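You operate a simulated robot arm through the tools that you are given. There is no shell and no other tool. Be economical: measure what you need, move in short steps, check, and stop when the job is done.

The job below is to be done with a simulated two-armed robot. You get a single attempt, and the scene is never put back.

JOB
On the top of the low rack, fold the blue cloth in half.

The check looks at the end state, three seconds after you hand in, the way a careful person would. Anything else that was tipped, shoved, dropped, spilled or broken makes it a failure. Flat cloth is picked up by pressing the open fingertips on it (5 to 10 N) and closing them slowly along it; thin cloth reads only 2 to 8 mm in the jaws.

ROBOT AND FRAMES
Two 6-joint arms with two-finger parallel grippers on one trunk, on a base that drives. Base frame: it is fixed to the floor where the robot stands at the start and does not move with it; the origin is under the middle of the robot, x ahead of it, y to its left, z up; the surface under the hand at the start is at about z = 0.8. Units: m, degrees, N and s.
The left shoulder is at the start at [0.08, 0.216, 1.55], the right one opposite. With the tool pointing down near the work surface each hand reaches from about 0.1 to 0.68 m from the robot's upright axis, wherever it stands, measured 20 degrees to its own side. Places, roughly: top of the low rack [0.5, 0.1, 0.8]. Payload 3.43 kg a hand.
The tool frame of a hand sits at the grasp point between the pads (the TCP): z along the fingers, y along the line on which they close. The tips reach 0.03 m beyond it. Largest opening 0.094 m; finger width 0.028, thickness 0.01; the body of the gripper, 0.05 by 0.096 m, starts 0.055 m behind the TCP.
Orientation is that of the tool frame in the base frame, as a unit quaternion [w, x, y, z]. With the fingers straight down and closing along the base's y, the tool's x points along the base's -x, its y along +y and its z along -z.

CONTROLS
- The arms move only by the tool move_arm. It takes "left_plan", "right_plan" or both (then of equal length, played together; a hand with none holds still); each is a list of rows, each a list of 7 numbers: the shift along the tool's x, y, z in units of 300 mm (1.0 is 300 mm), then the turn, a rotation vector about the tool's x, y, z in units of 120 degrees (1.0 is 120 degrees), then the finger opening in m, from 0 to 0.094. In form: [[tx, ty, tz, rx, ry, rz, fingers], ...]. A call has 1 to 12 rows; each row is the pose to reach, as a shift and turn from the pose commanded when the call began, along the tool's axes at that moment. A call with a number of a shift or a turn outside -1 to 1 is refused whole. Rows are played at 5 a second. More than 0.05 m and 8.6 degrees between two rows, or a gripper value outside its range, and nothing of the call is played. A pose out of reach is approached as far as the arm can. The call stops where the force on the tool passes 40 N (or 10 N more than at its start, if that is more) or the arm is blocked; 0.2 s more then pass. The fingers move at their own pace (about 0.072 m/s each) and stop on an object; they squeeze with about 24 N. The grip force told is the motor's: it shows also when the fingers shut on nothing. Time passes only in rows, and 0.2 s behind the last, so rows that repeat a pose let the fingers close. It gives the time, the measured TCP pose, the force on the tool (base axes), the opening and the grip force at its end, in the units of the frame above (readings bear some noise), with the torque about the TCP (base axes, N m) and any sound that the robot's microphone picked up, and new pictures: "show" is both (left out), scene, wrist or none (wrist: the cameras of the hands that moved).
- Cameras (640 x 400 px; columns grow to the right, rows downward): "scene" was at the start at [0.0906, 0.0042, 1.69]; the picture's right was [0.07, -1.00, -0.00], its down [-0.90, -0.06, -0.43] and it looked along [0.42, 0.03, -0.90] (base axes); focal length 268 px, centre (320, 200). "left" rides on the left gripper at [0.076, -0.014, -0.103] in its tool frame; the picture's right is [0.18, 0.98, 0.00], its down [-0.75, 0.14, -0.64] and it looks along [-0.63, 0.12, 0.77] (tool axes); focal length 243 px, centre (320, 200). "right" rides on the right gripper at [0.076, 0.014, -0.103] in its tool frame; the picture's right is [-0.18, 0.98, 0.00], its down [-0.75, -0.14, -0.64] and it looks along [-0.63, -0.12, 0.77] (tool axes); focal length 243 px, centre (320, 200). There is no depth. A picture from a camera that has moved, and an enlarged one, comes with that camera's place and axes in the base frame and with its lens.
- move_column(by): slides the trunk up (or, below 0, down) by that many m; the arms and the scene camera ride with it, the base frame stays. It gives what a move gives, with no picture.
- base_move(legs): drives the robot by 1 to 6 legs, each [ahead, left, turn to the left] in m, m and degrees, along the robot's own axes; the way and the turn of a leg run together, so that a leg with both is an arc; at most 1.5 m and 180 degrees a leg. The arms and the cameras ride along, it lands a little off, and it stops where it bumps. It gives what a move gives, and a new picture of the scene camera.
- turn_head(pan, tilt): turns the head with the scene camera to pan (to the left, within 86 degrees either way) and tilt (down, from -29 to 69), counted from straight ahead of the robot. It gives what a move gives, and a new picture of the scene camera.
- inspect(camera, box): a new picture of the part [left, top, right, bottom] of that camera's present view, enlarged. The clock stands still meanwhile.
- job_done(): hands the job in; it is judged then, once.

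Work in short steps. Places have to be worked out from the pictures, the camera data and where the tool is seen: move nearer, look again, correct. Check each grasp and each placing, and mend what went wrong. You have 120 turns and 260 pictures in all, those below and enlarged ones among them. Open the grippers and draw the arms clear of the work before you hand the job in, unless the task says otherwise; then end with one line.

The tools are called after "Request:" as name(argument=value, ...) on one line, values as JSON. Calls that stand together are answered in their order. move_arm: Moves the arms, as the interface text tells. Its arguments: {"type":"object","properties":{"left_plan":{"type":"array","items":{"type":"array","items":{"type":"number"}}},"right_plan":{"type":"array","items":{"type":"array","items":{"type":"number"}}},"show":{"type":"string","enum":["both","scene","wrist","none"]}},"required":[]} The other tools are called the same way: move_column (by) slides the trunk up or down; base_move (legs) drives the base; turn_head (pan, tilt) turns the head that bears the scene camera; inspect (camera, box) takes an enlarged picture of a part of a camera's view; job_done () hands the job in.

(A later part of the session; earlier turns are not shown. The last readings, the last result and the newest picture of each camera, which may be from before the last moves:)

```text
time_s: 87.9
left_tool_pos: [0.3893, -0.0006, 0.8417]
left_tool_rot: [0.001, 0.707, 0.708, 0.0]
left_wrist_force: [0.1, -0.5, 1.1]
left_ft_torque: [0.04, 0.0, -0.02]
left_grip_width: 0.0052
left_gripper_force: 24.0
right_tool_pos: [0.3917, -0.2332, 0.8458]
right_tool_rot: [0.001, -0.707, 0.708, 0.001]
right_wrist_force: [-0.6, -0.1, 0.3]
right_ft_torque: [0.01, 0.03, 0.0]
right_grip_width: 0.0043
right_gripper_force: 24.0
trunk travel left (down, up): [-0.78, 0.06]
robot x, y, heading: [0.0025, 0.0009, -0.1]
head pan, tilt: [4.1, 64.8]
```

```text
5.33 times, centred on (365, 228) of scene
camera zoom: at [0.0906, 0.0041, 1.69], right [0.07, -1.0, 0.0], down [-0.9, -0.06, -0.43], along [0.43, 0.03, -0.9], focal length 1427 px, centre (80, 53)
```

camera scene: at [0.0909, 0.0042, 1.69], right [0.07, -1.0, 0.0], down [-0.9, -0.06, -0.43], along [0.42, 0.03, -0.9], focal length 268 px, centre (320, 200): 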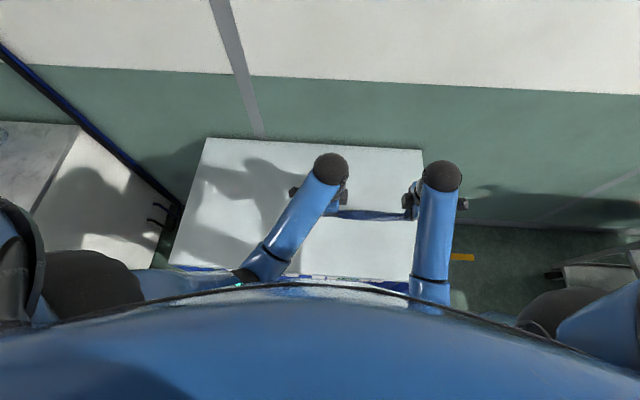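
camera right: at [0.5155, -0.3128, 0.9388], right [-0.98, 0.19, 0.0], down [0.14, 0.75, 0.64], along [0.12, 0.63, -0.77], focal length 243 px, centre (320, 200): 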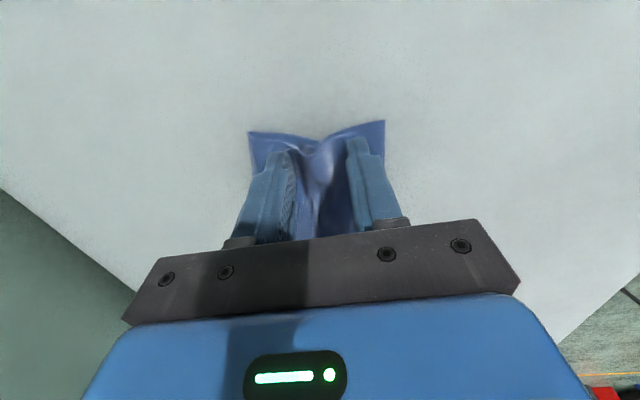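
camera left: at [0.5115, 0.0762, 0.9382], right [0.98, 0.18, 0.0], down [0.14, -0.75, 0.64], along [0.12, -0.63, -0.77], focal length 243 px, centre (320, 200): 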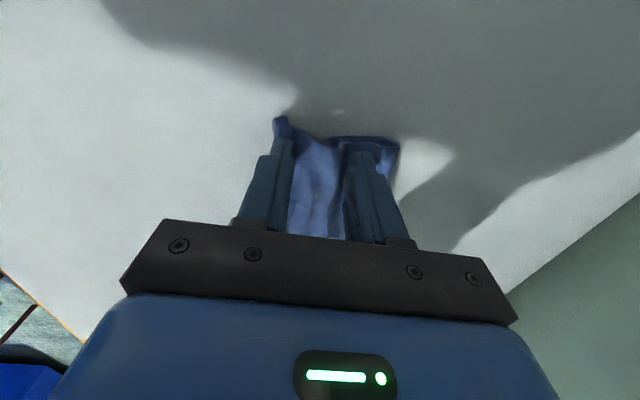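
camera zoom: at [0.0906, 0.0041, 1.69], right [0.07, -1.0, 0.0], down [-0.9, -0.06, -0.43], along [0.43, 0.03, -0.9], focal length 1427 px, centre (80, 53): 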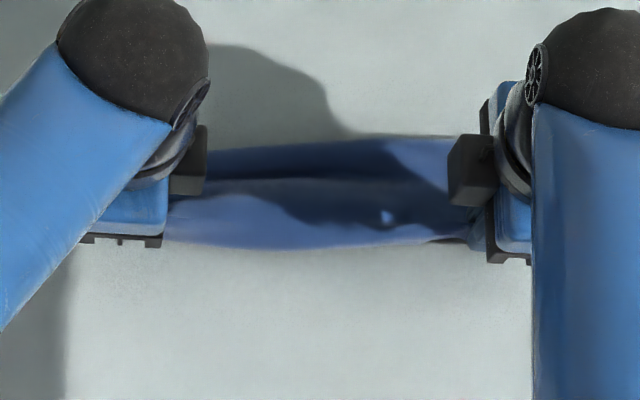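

One step was too long; I resend with smaller steps.

Request:
move_arm(left_plan=[[0, 0, 0.01, 0, 0, 0, 0.02], [0, 0, 0.01, 0, 0, 0, 0.036], [0, 0, -0.08, 0, 0, 0, 0.04], [0.05, 0.0, -0.2, 0, 0, 0, 0.04], [0.17, 0.0, -0.25, 0, 0, 0, 0.036], [0.3, 0.0, -0.3, 0, 0, 0, 0.036], [0.3, 0.0, -0.3, 0, 0, 0, 0.036]], right_plan=[[0, 0, 0.015, 0, 0, 0, 0.02], [0, 0, 0.015, 0, 0, 0, 0.036], [0, 0, -0.08, 0, 0, 0, 0.04], [0.05, 0.0, -0.2, 0, 0, 0, 0.04], [0.1, 0.0, -0.25, 0, 0, 0, 0.036], [0.2, 0.0, -0.3, 0, 0, 0, 0.036], [0.2, 0.0, -0.3, 0, 0, 0, 0.036]], show="wrist")

Request:
inspect(camera="scene", box=[305, 195, 425, 260])

Request:
inspect(camera="left", box=[200, 100, 440, 260])

```text
time_s: 89.5
left_tool_pos: [0.3891, 0.0917, 0.9348]
left_tool_rot: [0.0, 0.707, 0.707, 0.0]
left_wrist_force: [0.1, -0.1, 0.5]
left_ft_torque: [-0.02, -0.01, -0.02]
left_grip_width: 0.0363
left_gripper_force: 0.0
right_tool_pos: [0.392, -0.2956, 0.9339]
right_tool_rot: [0.001, -0.707, 0.708, 0.001]
right_wrist_force: [0.9, -0.1, -0.2]
right_ft_torque: [-0.01, 0.01, -0.02]
right_grip_width: 0.0361
right_gripper_force: 0.0
trunk travel left (down, up): [-0.78, 0.06]
robot x, y, heading: [-0.002, -0.0023, 0.2]
head pan, tilt: [4.1, 64.8]
camera right: at [0.3784, -0.3717, 1.0378], right [-0.98, 0.19, 0.0], down [0.14, 0.75, 0.64], along [0.12, 0.63, -0.77], focal length 243 px, centre (320, 200)
camera left: at [0.3756, 0.1667, 1.037], right [0.98, 0.18, 0.0], down [0.14, -0.75, 0.64], along [0.12, -0.63, -0.77], focal length 243 px, centre (320, 200)
```

right: 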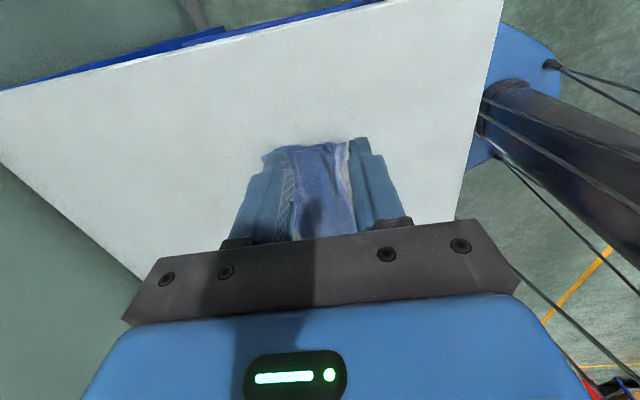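
left: 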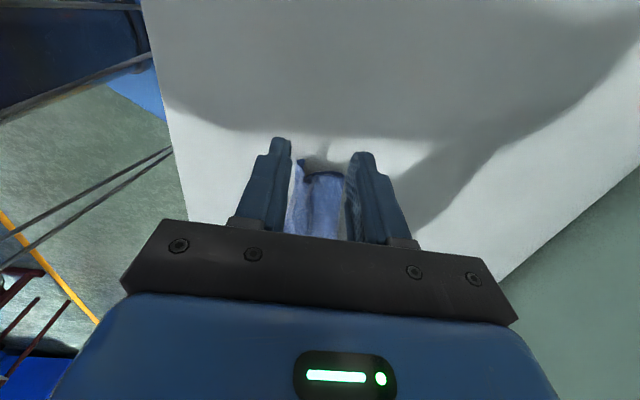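

```text
5.33 times, centred on (365, 228) of scene
camera zoom: at [0.0908, 0.0036, 1.69], right [0.07, -1.0, 0.0], down [-0.9, -0.06, -0.43], along [0.42, 0.03, -0.9], focal length 1427 px, centre (80, 53)
```

zoom: 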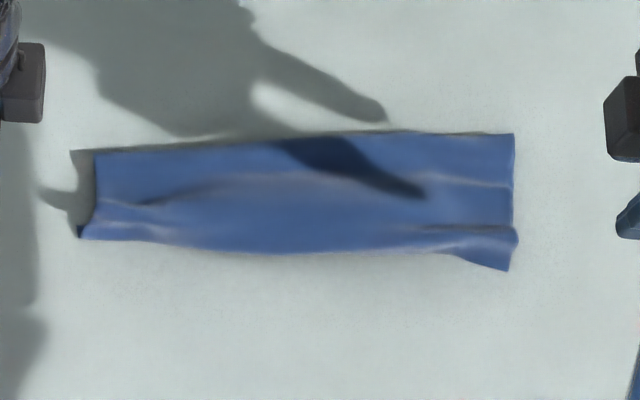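

```text
2.50 times, centred on (320, 180) of left
camera zoom: at [0.3756, 0.1667, 1.037], right [0.98, 0.18, 0.0], down [0.14, -0.75, 0.64], along [0.12, -0.63, -0.77], focal length 606 px, centre (320, 250)
```

zoom: 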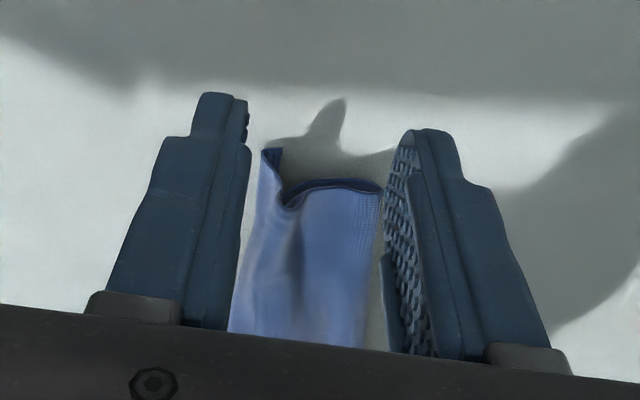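

The structure is clear now: the top layer runs to the near hem, and the bottom's hem is tucked under, leaving about 2 cm of single-layer top hem protruding. I'll turn the hands back to close along y and pinch that single strip, so the sheet can be hung out.

Request:
move_arm(left_plan=[[-0.03, -0.002, 0, 0, 0, -0.068, 0.036], [-0.06, -0.003, 0, 0, 0, -0.136, 0.036], [-0.09, -0.005, 0, 0, 0, -0.204, 0.036], [-0.12, -0.006, 0, 0, 0, -0.272, 0.036], [-0.15, -0.008, 0, 0, 0, -0.34, 0.036], [-0.18, -0.009, 0, 0, 0, -0.408, 0.036], [-0.21, -0.01, 0, 0, 0, -0.476, 0.036], [-0.24, -0.012, 0, 0, 0, -0.544, 0.036], [-0.27, -0.014, 0, 0, 0, -0.612, 0.036], [-0.3, -0.016, 0, 0, 0, -0.68, 0.036], [-0.327, -0.017, 0, 0, 0, -0.75, 0.036], [-0.327, -0.017, 0, 0, 0, -0.75, 0.036]], right_plan=[[-0.02, 0.003, 0, 0, 0, 0.068, 0.036], [-0.04, 0.006, 0, 0, 0, 0.136, 0.036], [-0.06, 0.01, 0, 0, 0, 0.204, 0.036], [-0.085, 0.013, 0, 0, 0, 0.272, 0.036], [-0.105, 0.017, 0, 0, 0, 0.34, 0.036], [-0.125, 0.02, 0, 0, 0, 0.408, 0.036], [-0.15, 0.023, 0, 0, 0, 0.476, 0.036], [-0.17, 0.027, 0, 0, 0, 0.544, 0.036], [-0.19, 0.03, 0, 0, 0, 0.612, 0.036], [-0.21, 0.034, 0, 0, 0, 0.68, 0.036], [-0.235, 0.037, 0, 0, 0, 0.75, 0.036], [-0.235, 0.037, 0, 0, 0, 0.75, 0.036]], show="wrist")

Request:
inspect(camera="right", box=[220, 60, 460, 220])

Request:
inspect(camera="left", box=[180, 60, 420, 220])

```text
time_s: 92.1
left_tool_pos: [0.3837, -0.0077, 0.9338]
left_tool_rot: [0.0, -0.001, 1.0, 0.0]
left_wrist_force: [0.3, 0.2, -0.8]
left_ft_torque: [-0.02, 0.0, -0.02]
left_grip_width: 0.036
left_gripper_force: 0.1
right_tool_pos: [0.3811, -0.2243, 0.9342]
right_tool_rot: [0.0, 0.002, 1.0, 0.001]
right_wrist_force: [1.2, -0.1, -0.2]
right_ft_torque: [-0.02, 0.01, 0.02]
right_grip_width: 0.0361
right_gripper_force: 0.0
trunk travel left (down, up): [-0.78, 0.06]
robot x, y, heading: [-0.0003, 0.0011, 0.1]
head pan, tilt: [4.1, 64.8]
camera right: at [0.3059, -0.2089, 1.038], right [0.19, 0.98, 0.0], down [0.75, -0.14, 0.64], along [0.63, -0.12, -0.77], focal length 243 px, centre (320, 200)
camera left: at [0.3079, -0.0223, 1.0359], right [-0.19, 0.98, 0.0], down [0.75, 0.14, 0.64], along [0.63, 0.12, -0.77], focal length 243 px, centre (320, 200)
```

right: 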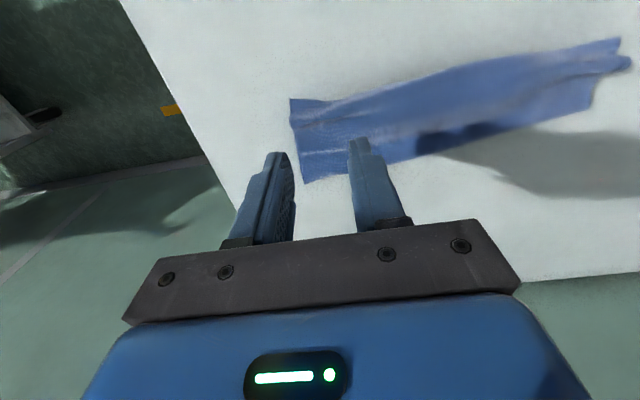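
left: 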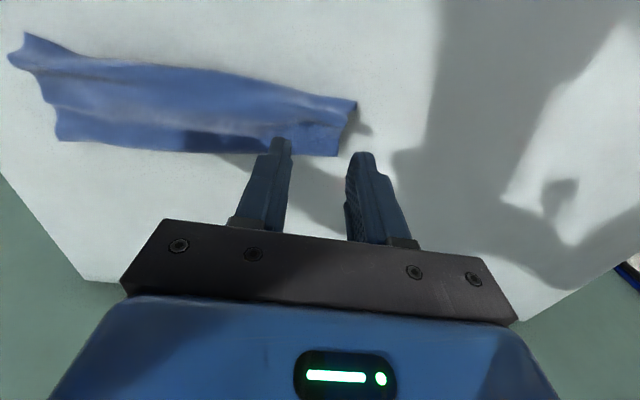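

```text
2.50 times, centred on (340, 140) of right
camera zoom: at [0.3059, -0.2089, 1.038], right [0.19, 0.98, 0.0], down [0.75, -0.14, 0.64], along [0.63, -0.12, -0.77], focal length 606 px, centre (270, 350)
```

zoom: 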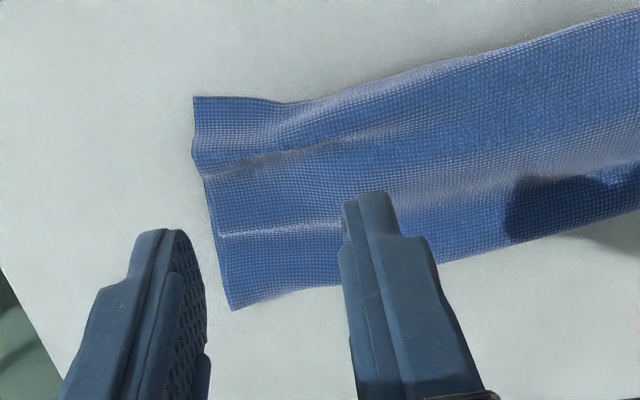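

```text
2.50 times, centred on (300, 140) of left
camera zoom: at [0.3079, -0.0223, 1.0359], right [-0.19, 0.98, 0.0], down [0.75, 0.14, 0.64], along [0.63, 0.12, -0.77], focal length 606 px, centre (370, 350)
```

zoom: 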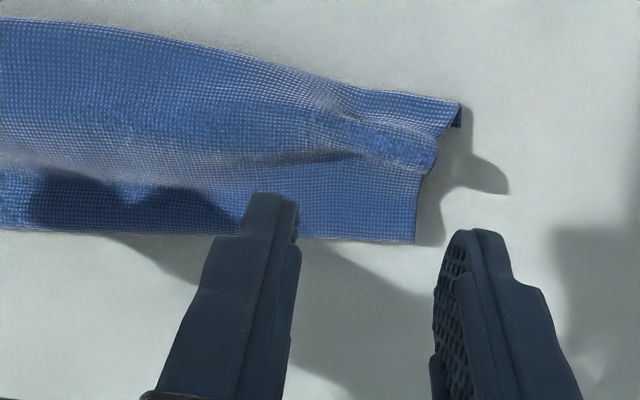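

From the near side the single-layer hem strips are at x≈0.375–0.40 on both ends. I lower the hands onto them.

Request:
move_arm(left_plan=[[-0.013, 0.017, 0.1, 0, 0, 0, 0.036], [-0.013, 0.017, 0.2, 0, 0, 0, 0.036], [-0.013, 0.017, 0.29, 0, 0, 0, 0.036], [-0.013, 0.017, 0.325, 0, 0, 0, 0.036], [-0.013, 0.017, 0.333, 0, 0, 0, 0.036]], right_plan=[[-0.013, 0, 0.1, 0, 0, 0, 0.036], [-0.013, 0, 0.2, 0, 0, 0, 0.036], [-0.013, 0, 0.29, 0, 0, 0, 0.036], [-0.013, 0, 0.325, 0, 0, 0, 0.036], [-0.013, 0, 0.333, 0, 0, 0, 0.036]], show="wrist")

```text
time_s: 93.3
left_tool_pos: [0.3884, -0.0029, 0.8336]
left_tool_rot: [0.0, 0.0, 1.0, -0.001]
left_wrist_force: [-0.2, -0.9, 4.9]
left_ft_torque: [-0.15, 0.0, 0.01]
left_grip_width: 0.0364
left_gripper_force: 0.4
right_tool_pos: [0.387, -0.2248, 0.8355]
right_tool_rot: [0.001, 0.001, 1.0, 0.0]
right_wrist_force: [-0.1, 0.6, 0.5]
right_ft_torque: [-0.01, 0.04, -0.01]
right_grip_width: 0.0358
right_gripper_force: 0.1
trunk travel left (down, up): [-0.78, 0.06]
robot x, y, heading: [-0.0017, 0.0027, -0.1]
head pan, tilt: [4.1, 64.8]
camera right: at [0.3098, -0.2097, 0.9389], right [0.19, 0.98, 0.0], down [0.75, -0.14, 0.64], along [0.63, -0.12, -0.77], focal length 243 px, centre (320, 200)
camera left: at [0.3118, -0.0163, 0.9363], right [-0.18, 0.98, 0.0], down [0.75, 0.14, 0.64], along [0.63, 0.12, -0.77], focal length 243 px, centre (320, 200)
```

right: 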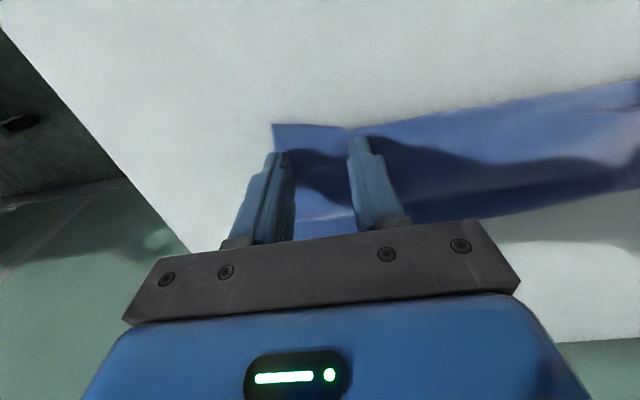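
left: 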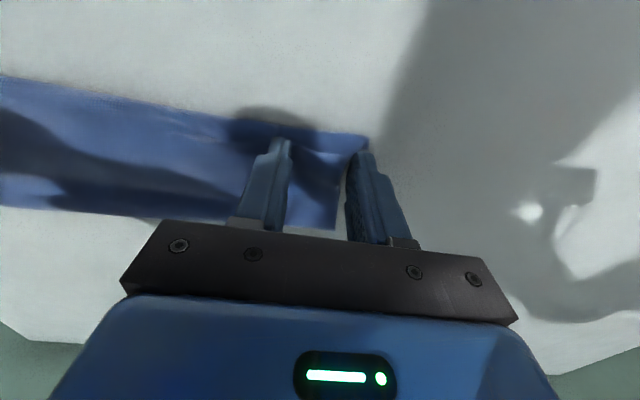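

Left is touching. I shift the right 5 mm nearer and lower it, nudge the left slightly inward, then close slowly.

Request:
move_arm(left_plan=[[0, -0.013, -0.003, 0, 0, 0, 0.036], [0, -0.013, 0.001, 0, 0, 0, 0.036], [0, -0.013, 0.001, 0, 0, 0, 0.032], [0, -0.013, 0.001, 0, 0, 0, 0.028], [0, -0.013, 0.001, 0, 0, 0, 0.024], [0, -0.013, 0.001, 0, 0, 0, 0.02], [0, -0.013, 0.001, 0, 0, 0, 0.016], [0, -0.013, 0.001, 0, 0, 0, 0.012], [0, -0.013, 0.001, 0, 0, 0, 0.008], [0, -0.013, 0.001, 0, 0, 0, 0.004], [0, -0.013, 0.001, 0, 0, 0, 0], [0, -0.013, 0.001, 0, 0, 0, 0]], right_plan=[[0.015, 0, 0, 0, 0, 0, 0.036], [0.015, 0, 0.01, 0, 0, 0, 0.036], [0.015, 0, 0.01, 0, 0, 0, 0.032], [0.015, 0, 0.01, 0, 0, 0, 0.028], [0.015, 0, 0.01, 0, 0, 0, 0.024], [0.015, 0, 0.01, 0, 0, 0, 0.02], [0.015, 0, 0.01, 0, 0, 0, 0.016], [0.015, 0, 0.01, 0, 0, 0, 0.012], [0.015, 0, 0.01, 0, 0, 0, 0.008], [0.015, 0, 0.01, 0, 0, 0, 0.004], [0.015, 0, 0.01, 0, 0, 0, 0], [0.015, 0, 0.01, 0, 0, 0, 0]], show="wrist")

```text
time_s: 95.9
left_tool_pos: [0.387, -0.0059, 0.8331]
left_tool_rot: [0.001, 0.0, 1.0, -0.001]
left_wrist_force: [0.3, -6.6, 5.1]
left_ft_torque: [-0.25, 0.01, 0.04]
left_grip_width: 0.007
left_gripper_force: 23.7
right_tool_pos: [0.381, -0.2234, 0.8336]
right_tool_rot: [0.001, 0.002, 1.0, 0.001]
right_wrist_force: [0.5, 4.5, 27.3]
right_ft_torque: [0.04, -0.13, 0.04]
right_grip_width: 0.0049
right_gripper_force: 23.6
trunk travel left (down, up): [-0.78, 0.06]
robot x, y, heading: [0.0014, -0.0022, -0.1]
head pan, tilt: [4.1, 64.8]
camera right: at [0.3043, -0.2092, 0.9367], right [0.18, 0.98, 0.0], down [0.75, -0.14, 0.64], along [0.63, -0.12, -0.76], focal length 243 px, centre (320, 200)
camera left: at [0.31, -0.0194, 0.9365], right [-0.18, 0.98, 0.0], down [0.75, 0.14, 0.64], along [0.63, 0.12, -0.77], focal length 243 px, centre (320, 200)
```

right: 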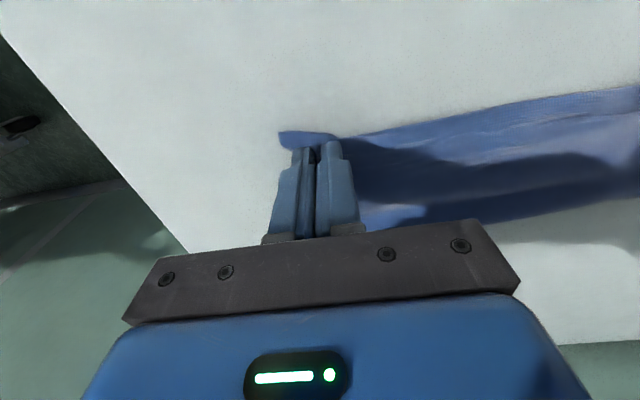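
left: 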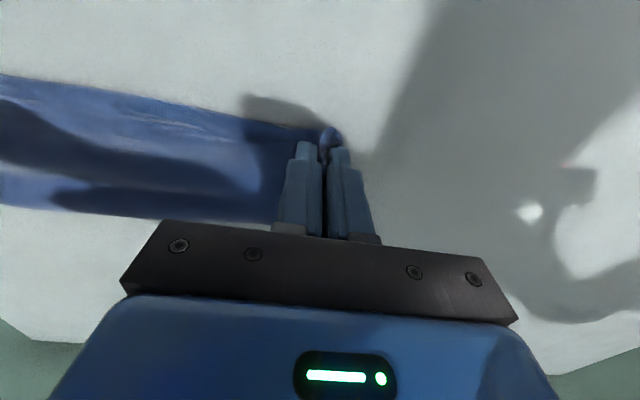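

Both gripped. I lift 8 cm to check how many layers came along.

Request:
move_arm(left_plan=[[0, 0, -0.06, 0, 0, 0, 0], [0, 0, -0.13, 0, 0, 0, 0], [0, 0, -0.2, 0, 0, 0, 0], [0, 0, -0.27, 0, 0, 0, 0], [0, 0, -0.27, 0, 0, 0, 0]], right_plan=[[0, 0, -0.06, 0, 0, 0, 0], [0, 0, -0.13, 0, 0, 0, 0], [0, 0, -0.2, 0, 0, 0, 0], [0, 0, -0.27, 0, 0, 0, 0], [0, 0, -0.27, 0, 0, 0, 0]], show="wrist")

Request:
inspect(camera="scene", box=[290, 180, 440, 280])

```text
time_s: 97.1
left_tool_pos: [0.3875, -0.0063, 0.9145]
left_tool_rot: [0.0, 0.001, 1.0, 0.001]
left_wrist_force: [0.5, -8.2, -0.6]
left_ft_torque: [-0.26, 0.03, 0.02]
left_grip_width: 0.0057
left_gripper_force: 24.3
right_tool_pos: [0.3815, -0.2235, 0.9135]
right_tool_rot: [0.0, 0.0, 1.0, 0.001]
right_wrist_force: [-0.4, 8.3, 0.5]
right_ft_torque: [0.27, -0.01, 0.04]
right_grip_width: 0.0023
right_gripper_force: 23.8
trunk travel left (down, up): [-0.78, 0.06]
robot x, y, heading: [0.001, -0.0016, -0.0]
head pan, tilt: [4.1, 64.8]
camera right: at [0.3055, -0.2086, 1.0164], right [0.18, 0.98, 0.0], down [0.75, -0.14, 0.64], along [0.63, -0.12, -0.77], focal length 243 px, centre (320, 200)
camera left: at [0.3113, -0.0198, 1.0161], right [-0.18, 0.98, 0.0], down [0.75, 0.14, 0.64], along [0.63, 0.12, -0.77], focal length 243 px, centre (320, 200)
```

right: 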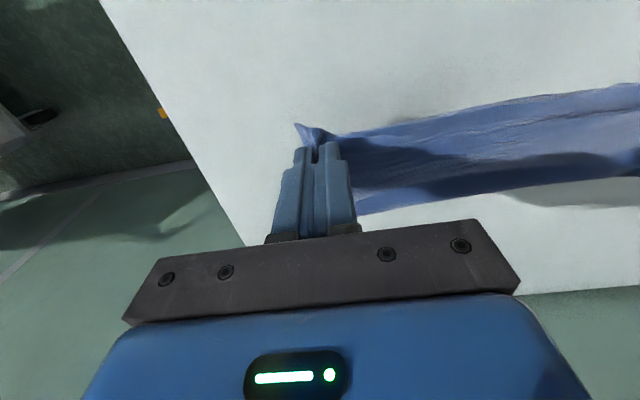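
left: 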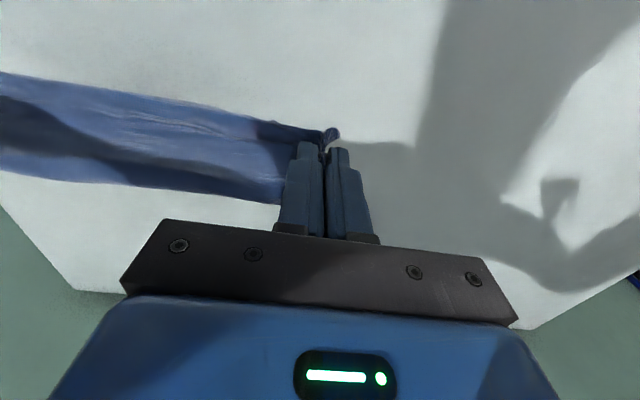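

```text
4.00 times, centred on (365, 230) of scene
camera zoom: at [0.0908, 0.004, 1.6899], right [0.07, -1.0, 0.0], down [-0.9, -0.06, -0.43], along [0.42, 0.03, -0.9], focal length 1070 px, centre (140, 80)
```

zoom: 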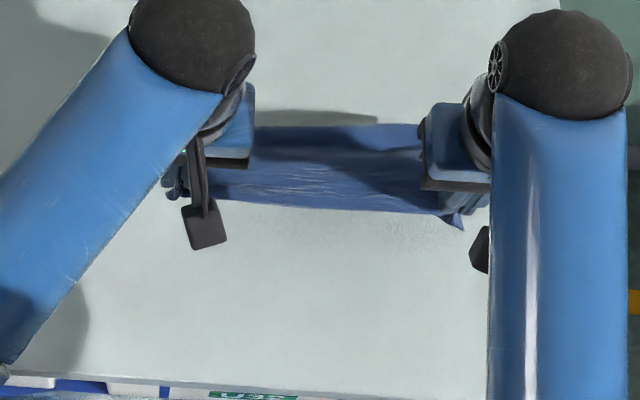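

The cloth is taut between the hands (8 N), so I bring them 2 cm closer, then raise and move forward to let it hang.

Request:
move_arm(left_plan=[[0, -0.03, 0, 0, 0, 0, 0], [-0.08, -0.033, -0.08, 0, 0, 0, 0], [-0.16, -0.033, -0.17, 0, 0, 0, 0], [-0.24, -0.033, -0.26, 0, 0, 0, 0], [-0.32, -0.033, -0.35, 0, 0, 0, 0], [-0.4, -0.033, -0.42, 0, 0, 0, 0], [-0.4, -0.033, -0.48, 0, 0, 0, 0], [-0.4, -0.033, -0.48, 0, 0, 0, 0], [-0.4, -0.033, -0.48, 0, 0, 0, 0]], right_plan=[[0, 0.03, 0, 0, 0, 0, 0], [-0.08, 0.033, -0.08, 0, 0, 0, 0], [-0.16, 0.033, -0.17, 0, 0, 0, 0], [-0.24, 0.033, -0.26, 0, 0, 0, 0], [-0.32, 0.033, -0.35, 0, 0, 0, 0], [-0.4, 0.033, -0.42, 0, 0, 0, 0], [-0.4, 0.033, -0.48, 0, 0, 0, 0], [-0.4, 0.033, -0.48, 0, 0, 0, 0], [-0.4, 0.033, -0.48, 0, 0, 0, 0]], show="both")

Request:
inspect(camera="scene", box=[290, 140, 440, 240])

```text
time_s: 99.1
left_tool_pos: [0.5199, -0.0209, 1.0372]
left_tool_rot: [0.0, 0.0, 1.0, 0.0]
left_wrist_force: [0.4, 0.0, 0.4]
left_ft_torque: [0.03, 0.0, -0.02]
left_grip_width: 0.0053
left_gripper_force: 24.0
left hand out of reach, approached as far as the arm can: row 6, 7, 8, 9
right_tool_pos: [0.5224, -0.2154, 1.0071]
right_tool_rot: [0.001, 0.001, 1.0, 0.001]
right_wrist_force: [-0.2, -0.1, 0.3]
right_ft_torque: [0.0, 0.02, 0.02]
right_grip_width: 0.0018
right_gripper_force: 24.1
right hand out of reach, approached as far as the arm can: row 5, 6, 7, 8, 9
trunk travel left (down, up): [-0.78, 0.06]
robot x, y, heading: [0.0026, -0.0025, -0.1]
head pan, tilt: [4.1, 64.8]
camera scene: at [0.0918, 0.0041, 1.6899], right [0.07, -1.0, 0.0], down [-0.9, -0.06, -0.43], along [0.42, 0.03, -0.91], focal length 268 px, centre (320, 200)
camera right: at [0.446, -0.2016, 1.1117], right [0.19, 0.98, 0.0], down [0.75, -0.14, 0.64], along [0.63, -0.12, -0.77], focal length 243 px, centre (320, 200)
camera left: at [0.4437, -0.0346, 1.1402], right [-0.18, 0.98, 0.0], down [0.75, 0.14, 0.64], along [0.63, 0.12, -0.77], focal length 243 px, centre (320, 200)
```

scene: 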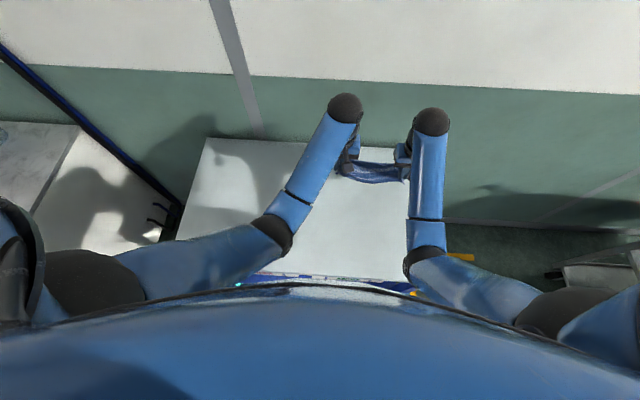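
right: 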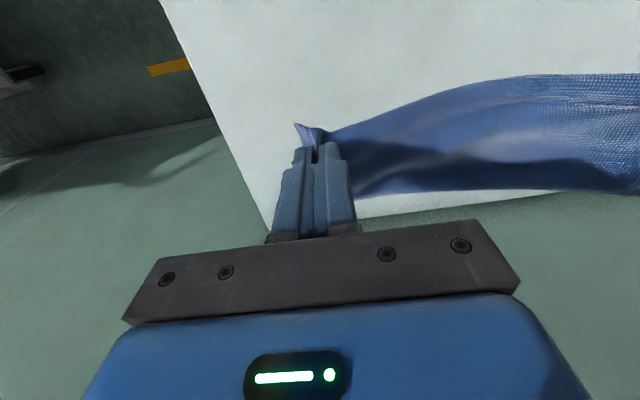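
left: 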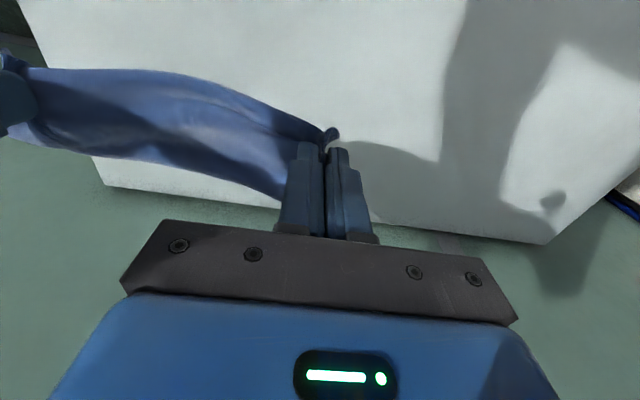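

```text
4.00 times, centred on (365, 190) of scene
camera zoom: at [0.0918, 0.0041, 1.6899], right [0.07, -1.0, 0.0], down [-0.9, -0.06, -0.43], along [0.42, 0.03, -0.91], focal length 1070 px, centre (140, 240)
```

zoom: 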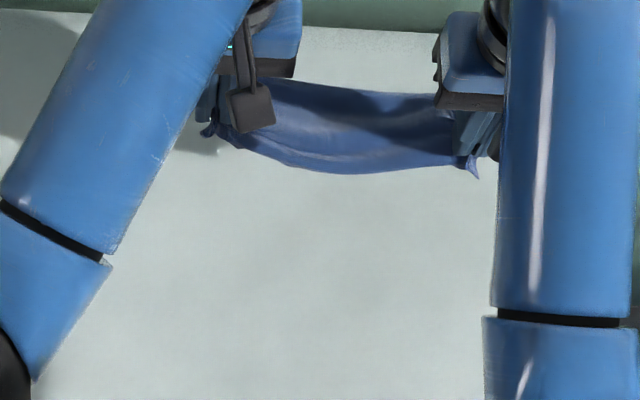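

The doubled cloth hangs about 10 cm from its hems. I lower partway to resync the hands, then will lay it toward me.

Request:
move_arm(left_plan=[[0, 0, 0.1, 0, 0, 0, 0], [0, 0, 0.2, 0, 0, 0, 0], [0, 0, 0.2, 0, 0, 0, 0]], right_plan=[[0, 0, 0.1, 0, 0, 0, 0], [0, 0, 0.2, 0, 0, 0, 0], [0, 0, 0.2, 0, 0, 0, 0]], show="none")

Request:
inspect(camera="right", box=[220, 20, 640, 240])

Request:
inspect(camera="left", box=[0, 20, 420, 240])

```text
time_s: 99.9
left_tool_pos: [0.5193, -0.0203, 0.9774]
left_tool_rot: [0.0, 0.0, 1.0, 0.0]
left_wrist_force: [0.6, 0.2, -0.5]
left_ft_torque: [0.01, 0.0, -0.01]
left_grip_width: 0.0054
left_gripper_force: 23.9
right_tool_pos: [0.5215, -0.2157, 0.9473]
right_tool_rot: [0.0, 0.001, 1.0, 0.0]
right_wrist_force: [-0.3, 0.6, -0.7]
right_ft_torque: [0.01, -0.01, 0.02]
right_grip_width: 0.0023
right_gripper_force: 23.8
trunk travel left (down, up): [-0.78, 0.06]
robot x, y, heading: [0.001, 0.0035, -0.1]
head pan, tilt: [4.1, 64.8]
```

```text
1.52 times, centred on (430, 130) of right
camera zoom: at [0.4448, -0.2006, 1.0519], right [0.19, 0.98, 0.0], down [0.75, -0.14, 0.64], along [0.63, -0.12, -0.77], focal length 370 px, centre (152, 307)
```

zoom: 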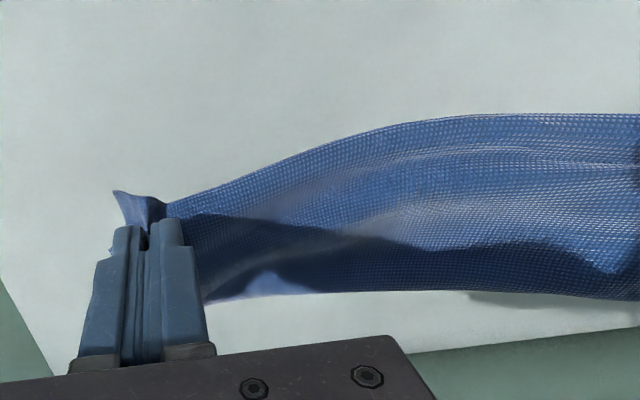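

```text
1.52 times, centred on (210, 130) of left
camera zoom: at [0.4429, -0.0345, 1.0802], right [-0.18, 0.98, 0.0], down [0.75, 0.14, 0.64], along [0.63, 0.12, -0.77], focal length 370 px, centre (488, 307)
```

zoom: 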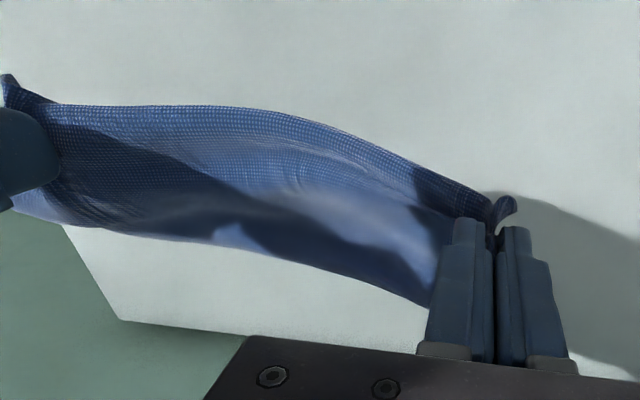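

It still carries both layers plus a tucked hem. Better idea: lay it down, then grip the fold edge at both ends (that grip worked perfectly before), lift high so both halves hang free from the fold, and lay it down moving forward. First I lay it here and release.

Request:
move_arm(left_plan=[[0.03, 0, 0.1, 0, 0, 0, 0], [0.08, 0, 0.2, 0, 0, 0, 0], [0.13, 0, 0.3, 0, 0, 0, 0], [0.18, 0, 0.38, 0, 0, 0, 0], [0.22, 0, 0.44, 0, 0, 0, 0], [0.25, 0, 0.45, 0, 0, 0, 0], [0.25, 0, 0.45, 0, 0, 0, 0.02], [0.25, 0, 0.45, 0, 0, 0, 0.04], [0.25, 0, 0.35, 0, 0, 0, 0.04], [0.25, 0.05, 0.23, 0, 0, 0, 0.04], [0.25, 0.15, 0.15, 0, 0, 0, 0.04], [0.25, 0.3, 0.15, 0, 0, 0, 0.04]], right_plan=[[0.03, 0, 0.07, 0, 0, 0, 0], [0.08, 0, 0.14, 0, 0, 0, 0], [0.13, 0, 0.22, 0, 0, 0, 0], [0.18, 0, 0.29, 0, 0, 0, 0], [0.22, 0, 0.34, 0, 0, 0, 0], [0.25, 0, 0.35, 0, 0, 0, 0], [0.25, 0, 0.35, 0, 0, 0, 0.02], [0.25, 0, 0.35, 0, 0, 0, 0.04], [0.25, 0, 0.25, 0, 0, 0, 0.04], [0.25, -0.05, 0.13, 0, 0, 0, 0.04], [0.25, -0.15, 0.05, 0, 0, 0, 0.04], [0.25, -0.25, 0.05, 0, 0, 0, 0.04]], show="none")

Request:
inspect(camera="scene", box=[305, 175, 425, 250])

```text
time_s: 102.5
left_tool_pos: [0.4412, 0.0694, 0.933]
left_tool_rot: [-0.001, -0.001, 1.0, 0.0]
left_wrist_force: [0.1, 0.4, 0.1]
left_ft_torque: [0.01, 0.02, 0.0]
left_grip_width: 0.04
left_gripper_force: 0.1
right_tool_pos: [0.4463, -0.2915, 0.9325]
right_tool_rot: [0.0, 0.001, 1.0, 0.0]
right_wrist_force: [0.2, 0.1, 0.5]
right_ft_torque: [-0.03, -0.01, 0.0]
right_grip_width: 0.0398
right_gripper_force: 0.2
trunk travel left (down, up): [-0.78, 0.06]
robot x, y, heading: [-0.0051, -0.0025, -0.1]
head pan, tilt: [4.1, 64.8]
```

```text
5.33 times, centred on (365, 212) of scene
camera zoom: at [0.0906, 0.0049, 1.69], right [0.07, -1.0, 0.0], down [-0.9, -0.06, -0.43], along [0.43, 0.03, -0.9], focal length 1427 px, centre (80, 133)
```

zoom: 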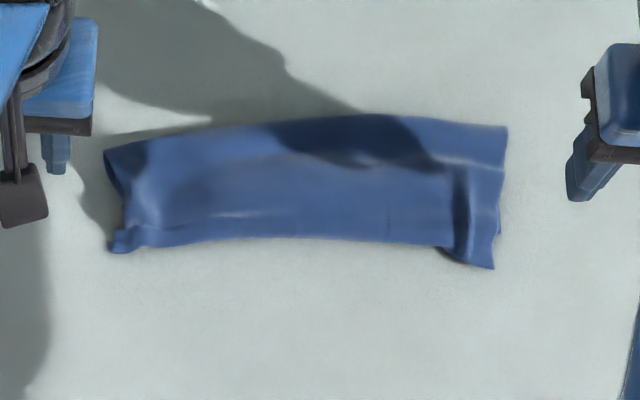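

I turn the hands back to close along x and bring them over the fold edge ends (left ≈ (0.495, 0), right ≈ (0.53, −0.24)).

Request:
move_arm(left_plan=[[-0.015, -0.02, 0, 0, 0, 0.068, 0.04], [-0.03, -0.04, 0, 0, 0, 0.136, 0.04], [-0.045, -0.065, 0, 0, 0, 0.204, 0.04], [-0.06, -0.085, 0, 0, 0, 0.272, 0.04], [-0.075, -0.11, 0, 0, 0, 0.34, 0.04], [-0.09, -0.13, 0, 0, 0, 0.408, 0.04], [-0.105, -0.15, 0, 0, 0, 0.476, 0.04], [-0.12, -0.175, 0, 0, 0, 0.544, 0.04], [-0.14, -0.195, 0, 0, 0, 0.612, 0.04], [-0.155, -0.22, 0, 0, 0, 0.68, 0.04], [-0.17, -0.24, 0, 0, 0, 0.75, 0.04], [-0.17, -0.24, 0, 0, 0, 0.75, 0.04]], right_plan=[[-0.025, 0.015, 0, 0, 0, -0.068, 0.04], [-0.05, 0.03, 0, 0, 0, -0.136, 0.04], [-0.075, 0.045, 0, 0, 0, -0.204, 0.04], [-0.1, 0.06, 0, 0, 0, -0.272, 0.04], [-0.125, 0.08, 0, 0, 0, -0.34, 0.04], [-0.15, 0.095, 0, 0, 0, -0.408, 0.04], [-0.17, 0.11, 0, 0, 0, -0.476, 0.04], [-0.195, 0.13, 0, 0, 0, -0.544, 0.04], [-0.22, 0.145, 0, 0, 0, -0.612, 0.04], [-0.245, 0.16, 0, 0, 0, -0.68, 0.04], [-0.27, 0.177, 0, 0, 0, -0.75, 0.04], [-0.27, 0.177, 0, 0, 0, -0.75, 0.04]], show="none")

Request:
inspect(camera="right", box=[200, 40, 480, 230])

Request:
inspect(camera="left", box=[160, 40, 440, 230])

```text
time_s: 105.1
left_tool_pos: [0.4931, -0.0026, 0.9332]
left_tool_rot: [0.0, 0.708, 0.706, 0.0]
left_wrist_force: [-0.5, 0.3, 0.3]
left_ft_torque: [0.02, 0.0, 0.0]
left_grip_width: 0.0398
left_gripper_force: 0.0
right_tool_pos: [0.5259, -0.2384, 0.9328]
right_tool_rot: [-0.001, 0.708, -0.706, 0.0]
right_wrist_force: [-0.8, 0.6, -0.8]
right_ft_torque: [0.0, -0.01, 0.0]
right_grip_width: 0.04
right_gripper_force: 0.0
trunk travel left (down, up): [-0.78, 0.06]
robot x, y, heading: [-0.0, 0.0014, 0.1]
head pan, tilt: [4.1, 64.8]
```

```text
2.11 times, centred on (340, 135) of right
camera zoom: at [0.5116, -0.3137, 1.0371], right [-0.98, 0.18, 0.0], down [0.14, 0.75, 0.64], along [0.12, 0.63, -0.77], focal length 511 px, centre (278, 337)
```

zoom: 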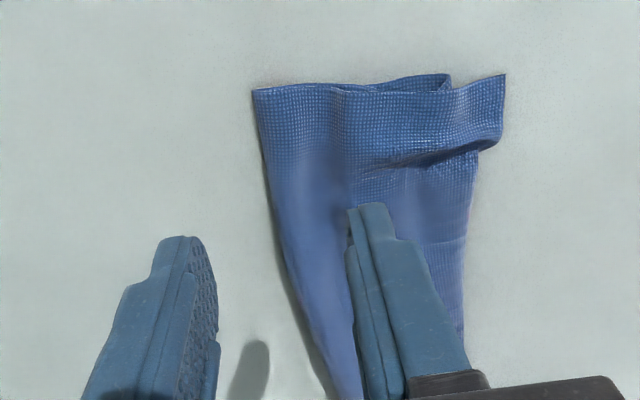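

```text
2.11 times, centred on (300, 135) of left
camera zoom: at [0.4786, 0.0741, 1.0359], right [0.98, 0.18, 0.0], down [0.14, -0.75, 0.64], along [0.12, -0.63, -0.77], focal length 511 px, centre (362, 337)
```

zoom: 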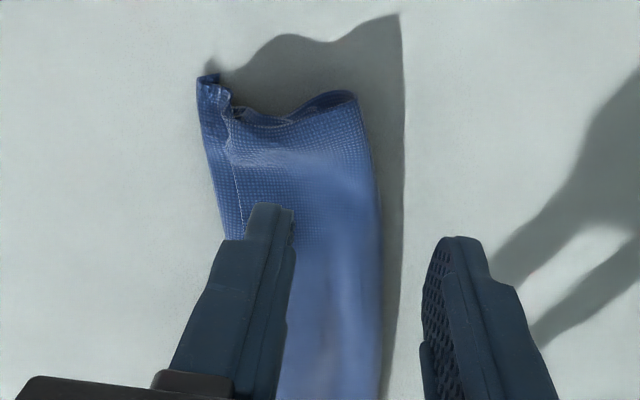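

Fold noses are at x≈0.534 (right) and ≈0.495 (left), inside the open jaws. I lower both.

Request:
move_arm(left_plan=[[0, -0.005, 0.1, 0, 0, 0, 0.038], [0, -0.005, 0.2, 0, 0, 0, 0.038], [0, -0.005, 0.28, 0, 0, 0, 0.038], [0, -0.005, 0.322, 0, 0, 0, 0.038], [0, -0.005, 0.331, 0, 0, 0, 0.038]], right_plan=[[0, -0.01, 0.1, 0, 0, 0, 0.038], [0, -0.01, 0.2, 0, 0, 0, 0.038], [0, -0.01, 0.28, 0, 0, 0, 0.038], [0, -0.01, 0.322, 0, 0, 0, 0.038], [0, -0.01, 0.331, 0, 0, 0, 0.038]], show="none")

Request:
inspect(camera="right", box=[200, 60, 480, 240])

Request:
inspect(camera="left", box=[160, 60, 440, 240])

```text
time_s: 106.3
left_tool_pos: [0.4932, -0.0025, 0.834]
left_tool_rot: [0.001, 0.707, 0.707, -0.001]
left_wrist_force: [-0.2, 0.3, 4.1]
left_ft_torque: [0.01, 0.14, -0.05]
left_grip_width: 0.0378
left_gripper_force: 0.1
right_tool_pos: [0.5306, -0.2375, 0.8355]
right_tool_rot: [0.001, -0.707, 0.708, 0.001]
right_wrist_force: [-0.7, -0.7, 0.2]
right_ft_torque: [-0.03, 0.01, 0.04]
right_grip_width: 0.038
right_gripper_force: 0.0
trunk travel left (down, up): [-0.78, 0.06]
robot x, y, heading: [0.0008, -0.0037, 0.3]
head pan, tilt: [4.1, 64.8]
```

```text
2.22 times, centred on (340, 150) of right
camera zoom: at [0.5146, -0.3138, 0.9388], right [-0.98, 0.18, 0.0], down [0.14, 0.75, 0.64], along [0.12, 0.63, -0.77], focal length 539 px, centre (276, 311)
```

zoom: 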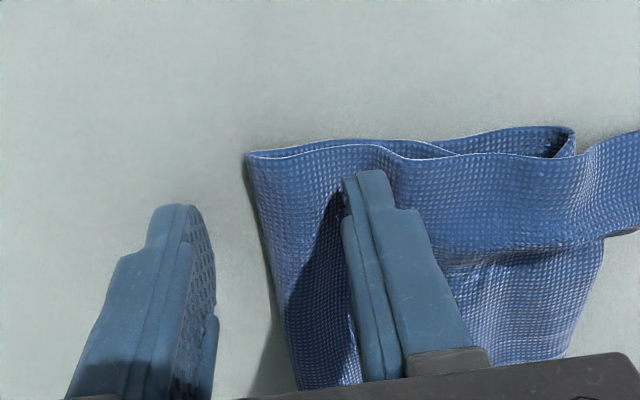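

```text
2.22 times, centred on (300, 150) of left
camera zoom: at [0.4781, 0.0744, 0.9368], right [0.98, 0.18, 0.0], down [0.14, -0.75, 0.64], along [0.12, -0.63, -0.77], focal length 539 px, centre (364, 311)
```

zoom: 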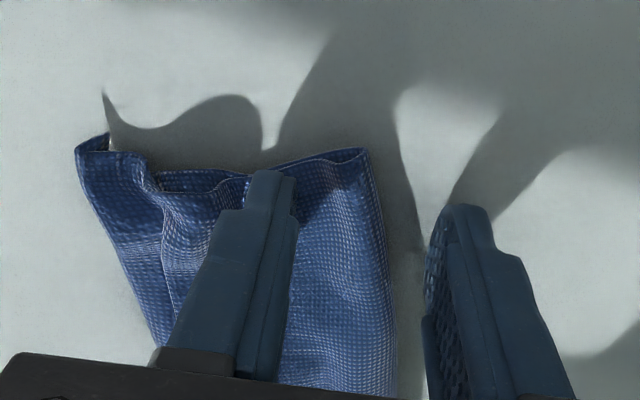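

The layers are clearly seen, with the nose inside both jaws. I close slowly.

Request:
move_arm(left_plan=[[0, 0, 0.002, 0, 0, 0, 0.038], [0, 0, 0.002, 0, 0, 0, 0.034], [0, 0, 0.002, 0, 0, 0, 0.03], [0, 0, 0.002, 0, 0, 0, 0.026], [0, 0, 0.002, 0, 0, 0, 0.022], [0, 0, 0.002, 0, 0, 0, 0.018], [0, 0, 0.002, 0, 0, 0, 0.014], [0, 0, 0.002, 0, 0, 0, 0.01], [0, 0, 0.002, 0, 0, 0, 0.006], [0, 0, 0.002, 0, 0, 0, 0.002], [0, 0, 0.002, 0, 0, 0, 0], [0, 0, 0.002, 0, 0, 0, 0]], right_plan=[[0, 0, 0.006, 0, 0, 0, 0.038], [0, 0, 0.006, 0, 0, 0, 0.034], [0, 0, 0.006, 0, 0, 0, 0.03], [0, 0, 0.006, 0, 0, 0, 0.026], [0, 0, 0.006, 0, 0, 0, 0.022], [0, 0, 0.006, 0, 0, 0, 0.018], [0, 0, 0.006, 0, 0, 0, 0.014], [0, 0, 0.006, 0, 0, 0, 0.01], [0, 0, 0.006, 0, 0, 0, 0.006], [0, 0, 0.006, 0, 0, 0, 0.002], [0, 0, 0.006, 0, 0, 0, 0], [0, 0, 0.006, 0, 0, 0, 0]], show="none")

Request:
inspect(camera="right", box=[200, 60, 480, 240])

Request:
inspect(camera="left", box=[160, 60, 440, 240])

```text
time_s: 108.9
left_tool_pos: [0.4919, -0.0027, 0.8335]
left_tool_rot: [0.001, 0.707, 0.707, 0.002]
left_wrist_force: [-0.4, 1.4, 12.6]
left_ft_torque: [0.05, 0.15, 0.0]
left_grip_width: 0.0025
left_gripper_force: 24.2
right_tool_pos: [0.5289, -0.2368, 0.8346]
right_tool_rot: [0.001, -0.707, 0.707, 0.001]
right_wrist_force: [0.3, 0.0, 0.7]
right_ft_torque: [0.01, 0.01, -0.03]
right_grip_width: 0.0075
right_gripper_force: 24.0
trunk travel left (down, up): [-0.78, 0.06]
robot x, y, heading: [0.0022, -0.0021, -0.0]
head pan, tilt: [4.1, 64.8]
```

```text
2.22 times, centred on (340, 150) of right
camera zoom: at [0.5141, -0.3135, 0.9368], right [-0.98, 0.19, 0.0], down [0.14, 0.75, 0.64], along [0.12, 0.63, -0.77], focal length 539 px, centre (276, 311)
```

zoom: 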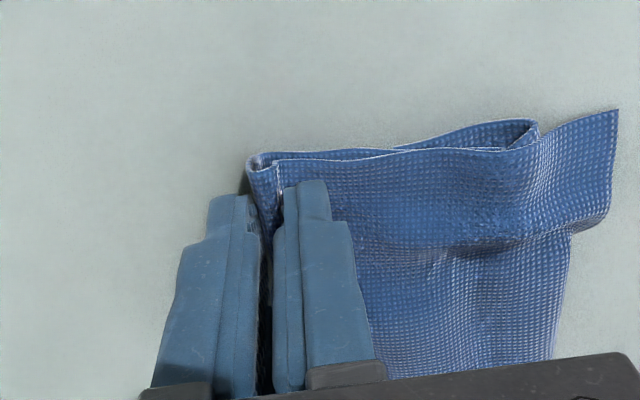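

```text
2.22 times, centred on (300, 150) of left
camera zoom: at [0.4771, 0.0746, 0.9364], right [0.98, 0.18, 0.0], down [0.14, -0.75, 0.64], along [0.12, -0.63, -0.77], focal length 539 px, centre (364, 311)
```

zoom: 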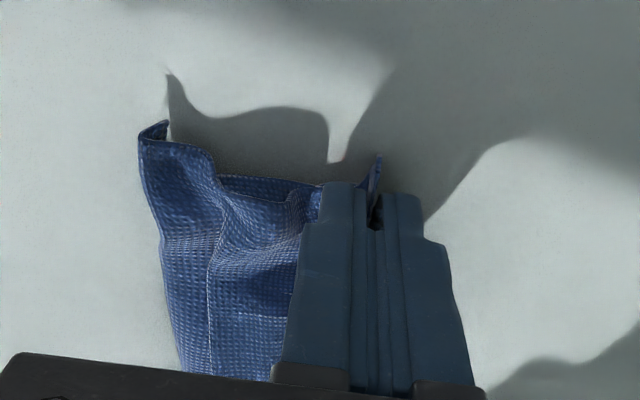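

Both noses are gripped upright. I lift 16 cm so both halves hang from the fold.

Request:
move_arm(left_plan=[[0, 0.0, -0.06, 0, 0, 0, 0], [0, 0.01, -0.12, 0, 0, 0, 0], [0, 0.02, -0.19, 0, 0, 0, 0], [0, 0.03, -0.26, 0, 0, 0, 0], [0, 0.04, -0.33, 0, 0, 0, 0], [0, 0.05, -0.41, 0, 0, 0, 0], [0, 0.06, -0.49, 0, 0, 0, 0], [0, 0.06, -0.53, 0, 0, 0, 0], [0, 0.06, -0.53, 0, 0, 0, 0], [0, 0.06, -0.53, 0, 0, 0, 0]], right_plan=[[0, 0, -0.06, 0, 0, 0, 0], [0, 0.01, -0.12, 0, 0, 0, 0], [0, 0.02, -0.19, 0, 0, 0, 0], [0, 0.03, -0.26, 0, 0, 0, 0], [0, 0.04, -0.33, 0, 0, 0, 0], [0, 0.05, -0.41, 0, 0, 0, 0], [0, 0.06, -0.49, 0, 0, 0, 0], [0, 0.06, -0.53, 0, 0, 0, 0], [0, 0.06, -0.53, 0, 0, 0, 0], [0, 0.06, -0.53, 0, 0, 0, 0]], show="wrist")

Request:
inspect(camera="right", box=[220, 40, 440, 210])

Request:
inspect(camera="left", box=[200, 40, 420, 210])

Request:
inspect(camera="scene", box=[300, 150, 430, 240])

```text
time_s: 111.1
left_tool_pos: [0.509, -0.0034, 0.9905]
left_tool_rot: [-0.001, 0.707, 0.708, 0.0]
left_wrist_force: [0.1, -0.4, -0.7]
left_ft_torque: [-0.02, -0.03, 0.01]
left_grip_width: 0.0025
left_gripper_force: 24.4
right_tool_pos: [0.5132, -0.2385, 0.9923]
right_tool_rot: [0.001, -0.706, 0.708, 0.0]
right_wrist_force: [0.6, 0.1, -0.3]
right_ft_torque: [-0.03, 0.02, 0.02]
right_grip_width: 0.0075
right_gripper_force: 24.4
trunk travel left (down, up): [-0.78, 0.06]
robot x, y, heading: [-0.0039, 0.001, 0.1]
head pan, tilt: [4.1, 64.8]
camera right: at [0.4977, -0.3144, 1.0944], right [-0.98, 0.19, 0.0], down [0.14, 0.75, 0.64], along [0.12, 0.63, -0.77], focal length 243 px, centre (320, 200)
camera left: at [0.4954, 0.0743, 1.0936], right [0.98, 0.18, 0.0], down [0.14, -0.75, 0.64], along [0.12, -0.63, -0.77], focal length 243 px, centre (320, 200)
```

right: 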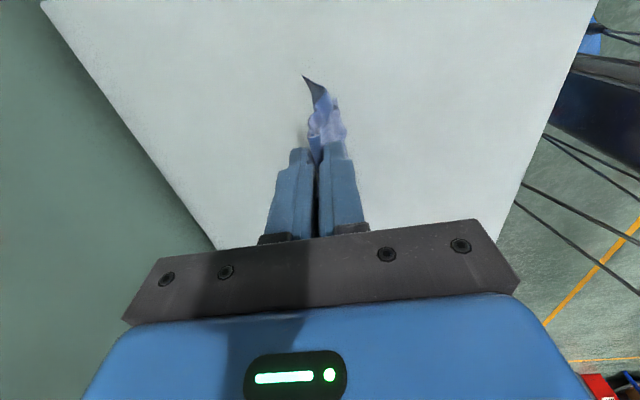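
left: 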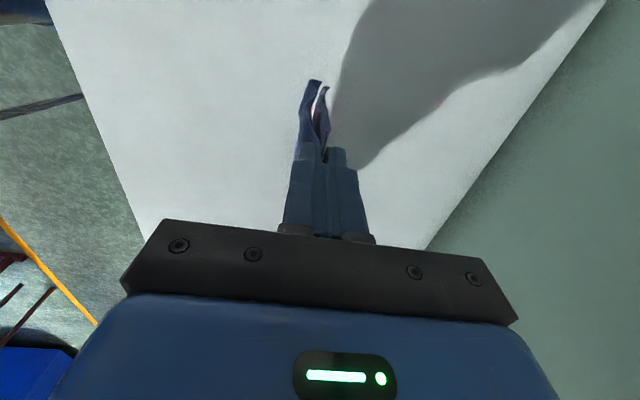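

```text
2.35 times, centred on (330, 125) of right
camera zoom: at [0.4977, -0.3144, 1.0944], right [-0.98, 0.19, 0.0], down [0.14, 0.75, 0.64], along [0.12, 0.63, -0.77], focal length 571 px, centre (296, 376)
```

zoom: 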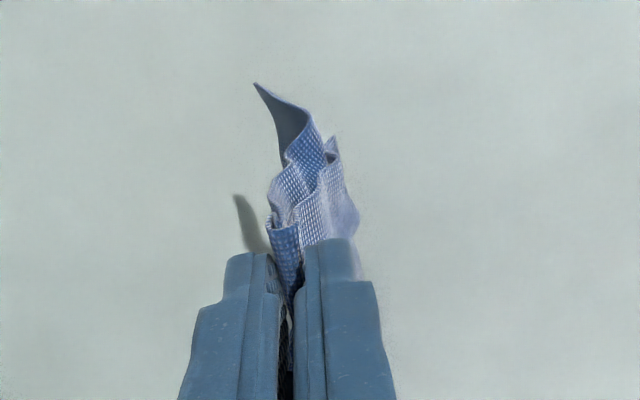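

```text
2.35 times, centred on (310, 125) of left
camera zoom: at [0.4954, 0.0743, 1.0936], right [0.98, 0.18, 0.0], down [0.14, -0.75, 0.64], along [0.12, -0.63, -0.77], focal length 571 px, centre (344, 376)
```

zoom: 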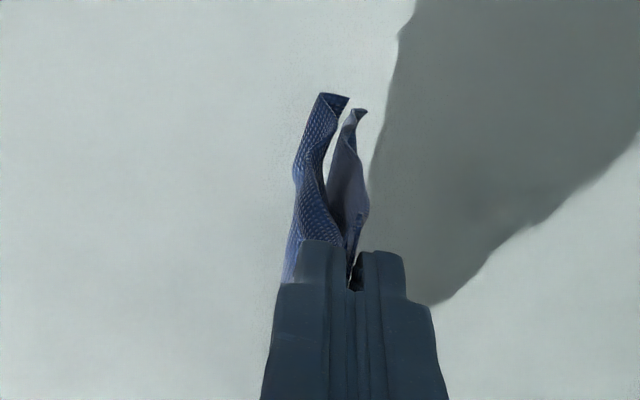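

```text
4.44 times, centred on (365, 195) of scene
camera zoom: at [0.0909, 0.0041, 1.69], right [0.07, -1.0, 0.0], down [-0.9, -0.06, -0.43], along [0.42, 0.03, -0.9], focal length 1189 px, centre (120, 222)
```

zoom: 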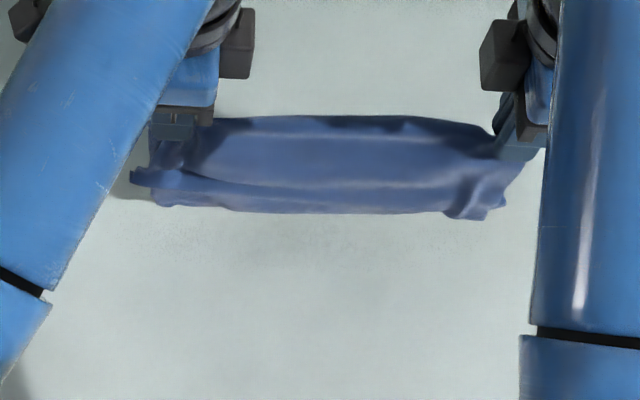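

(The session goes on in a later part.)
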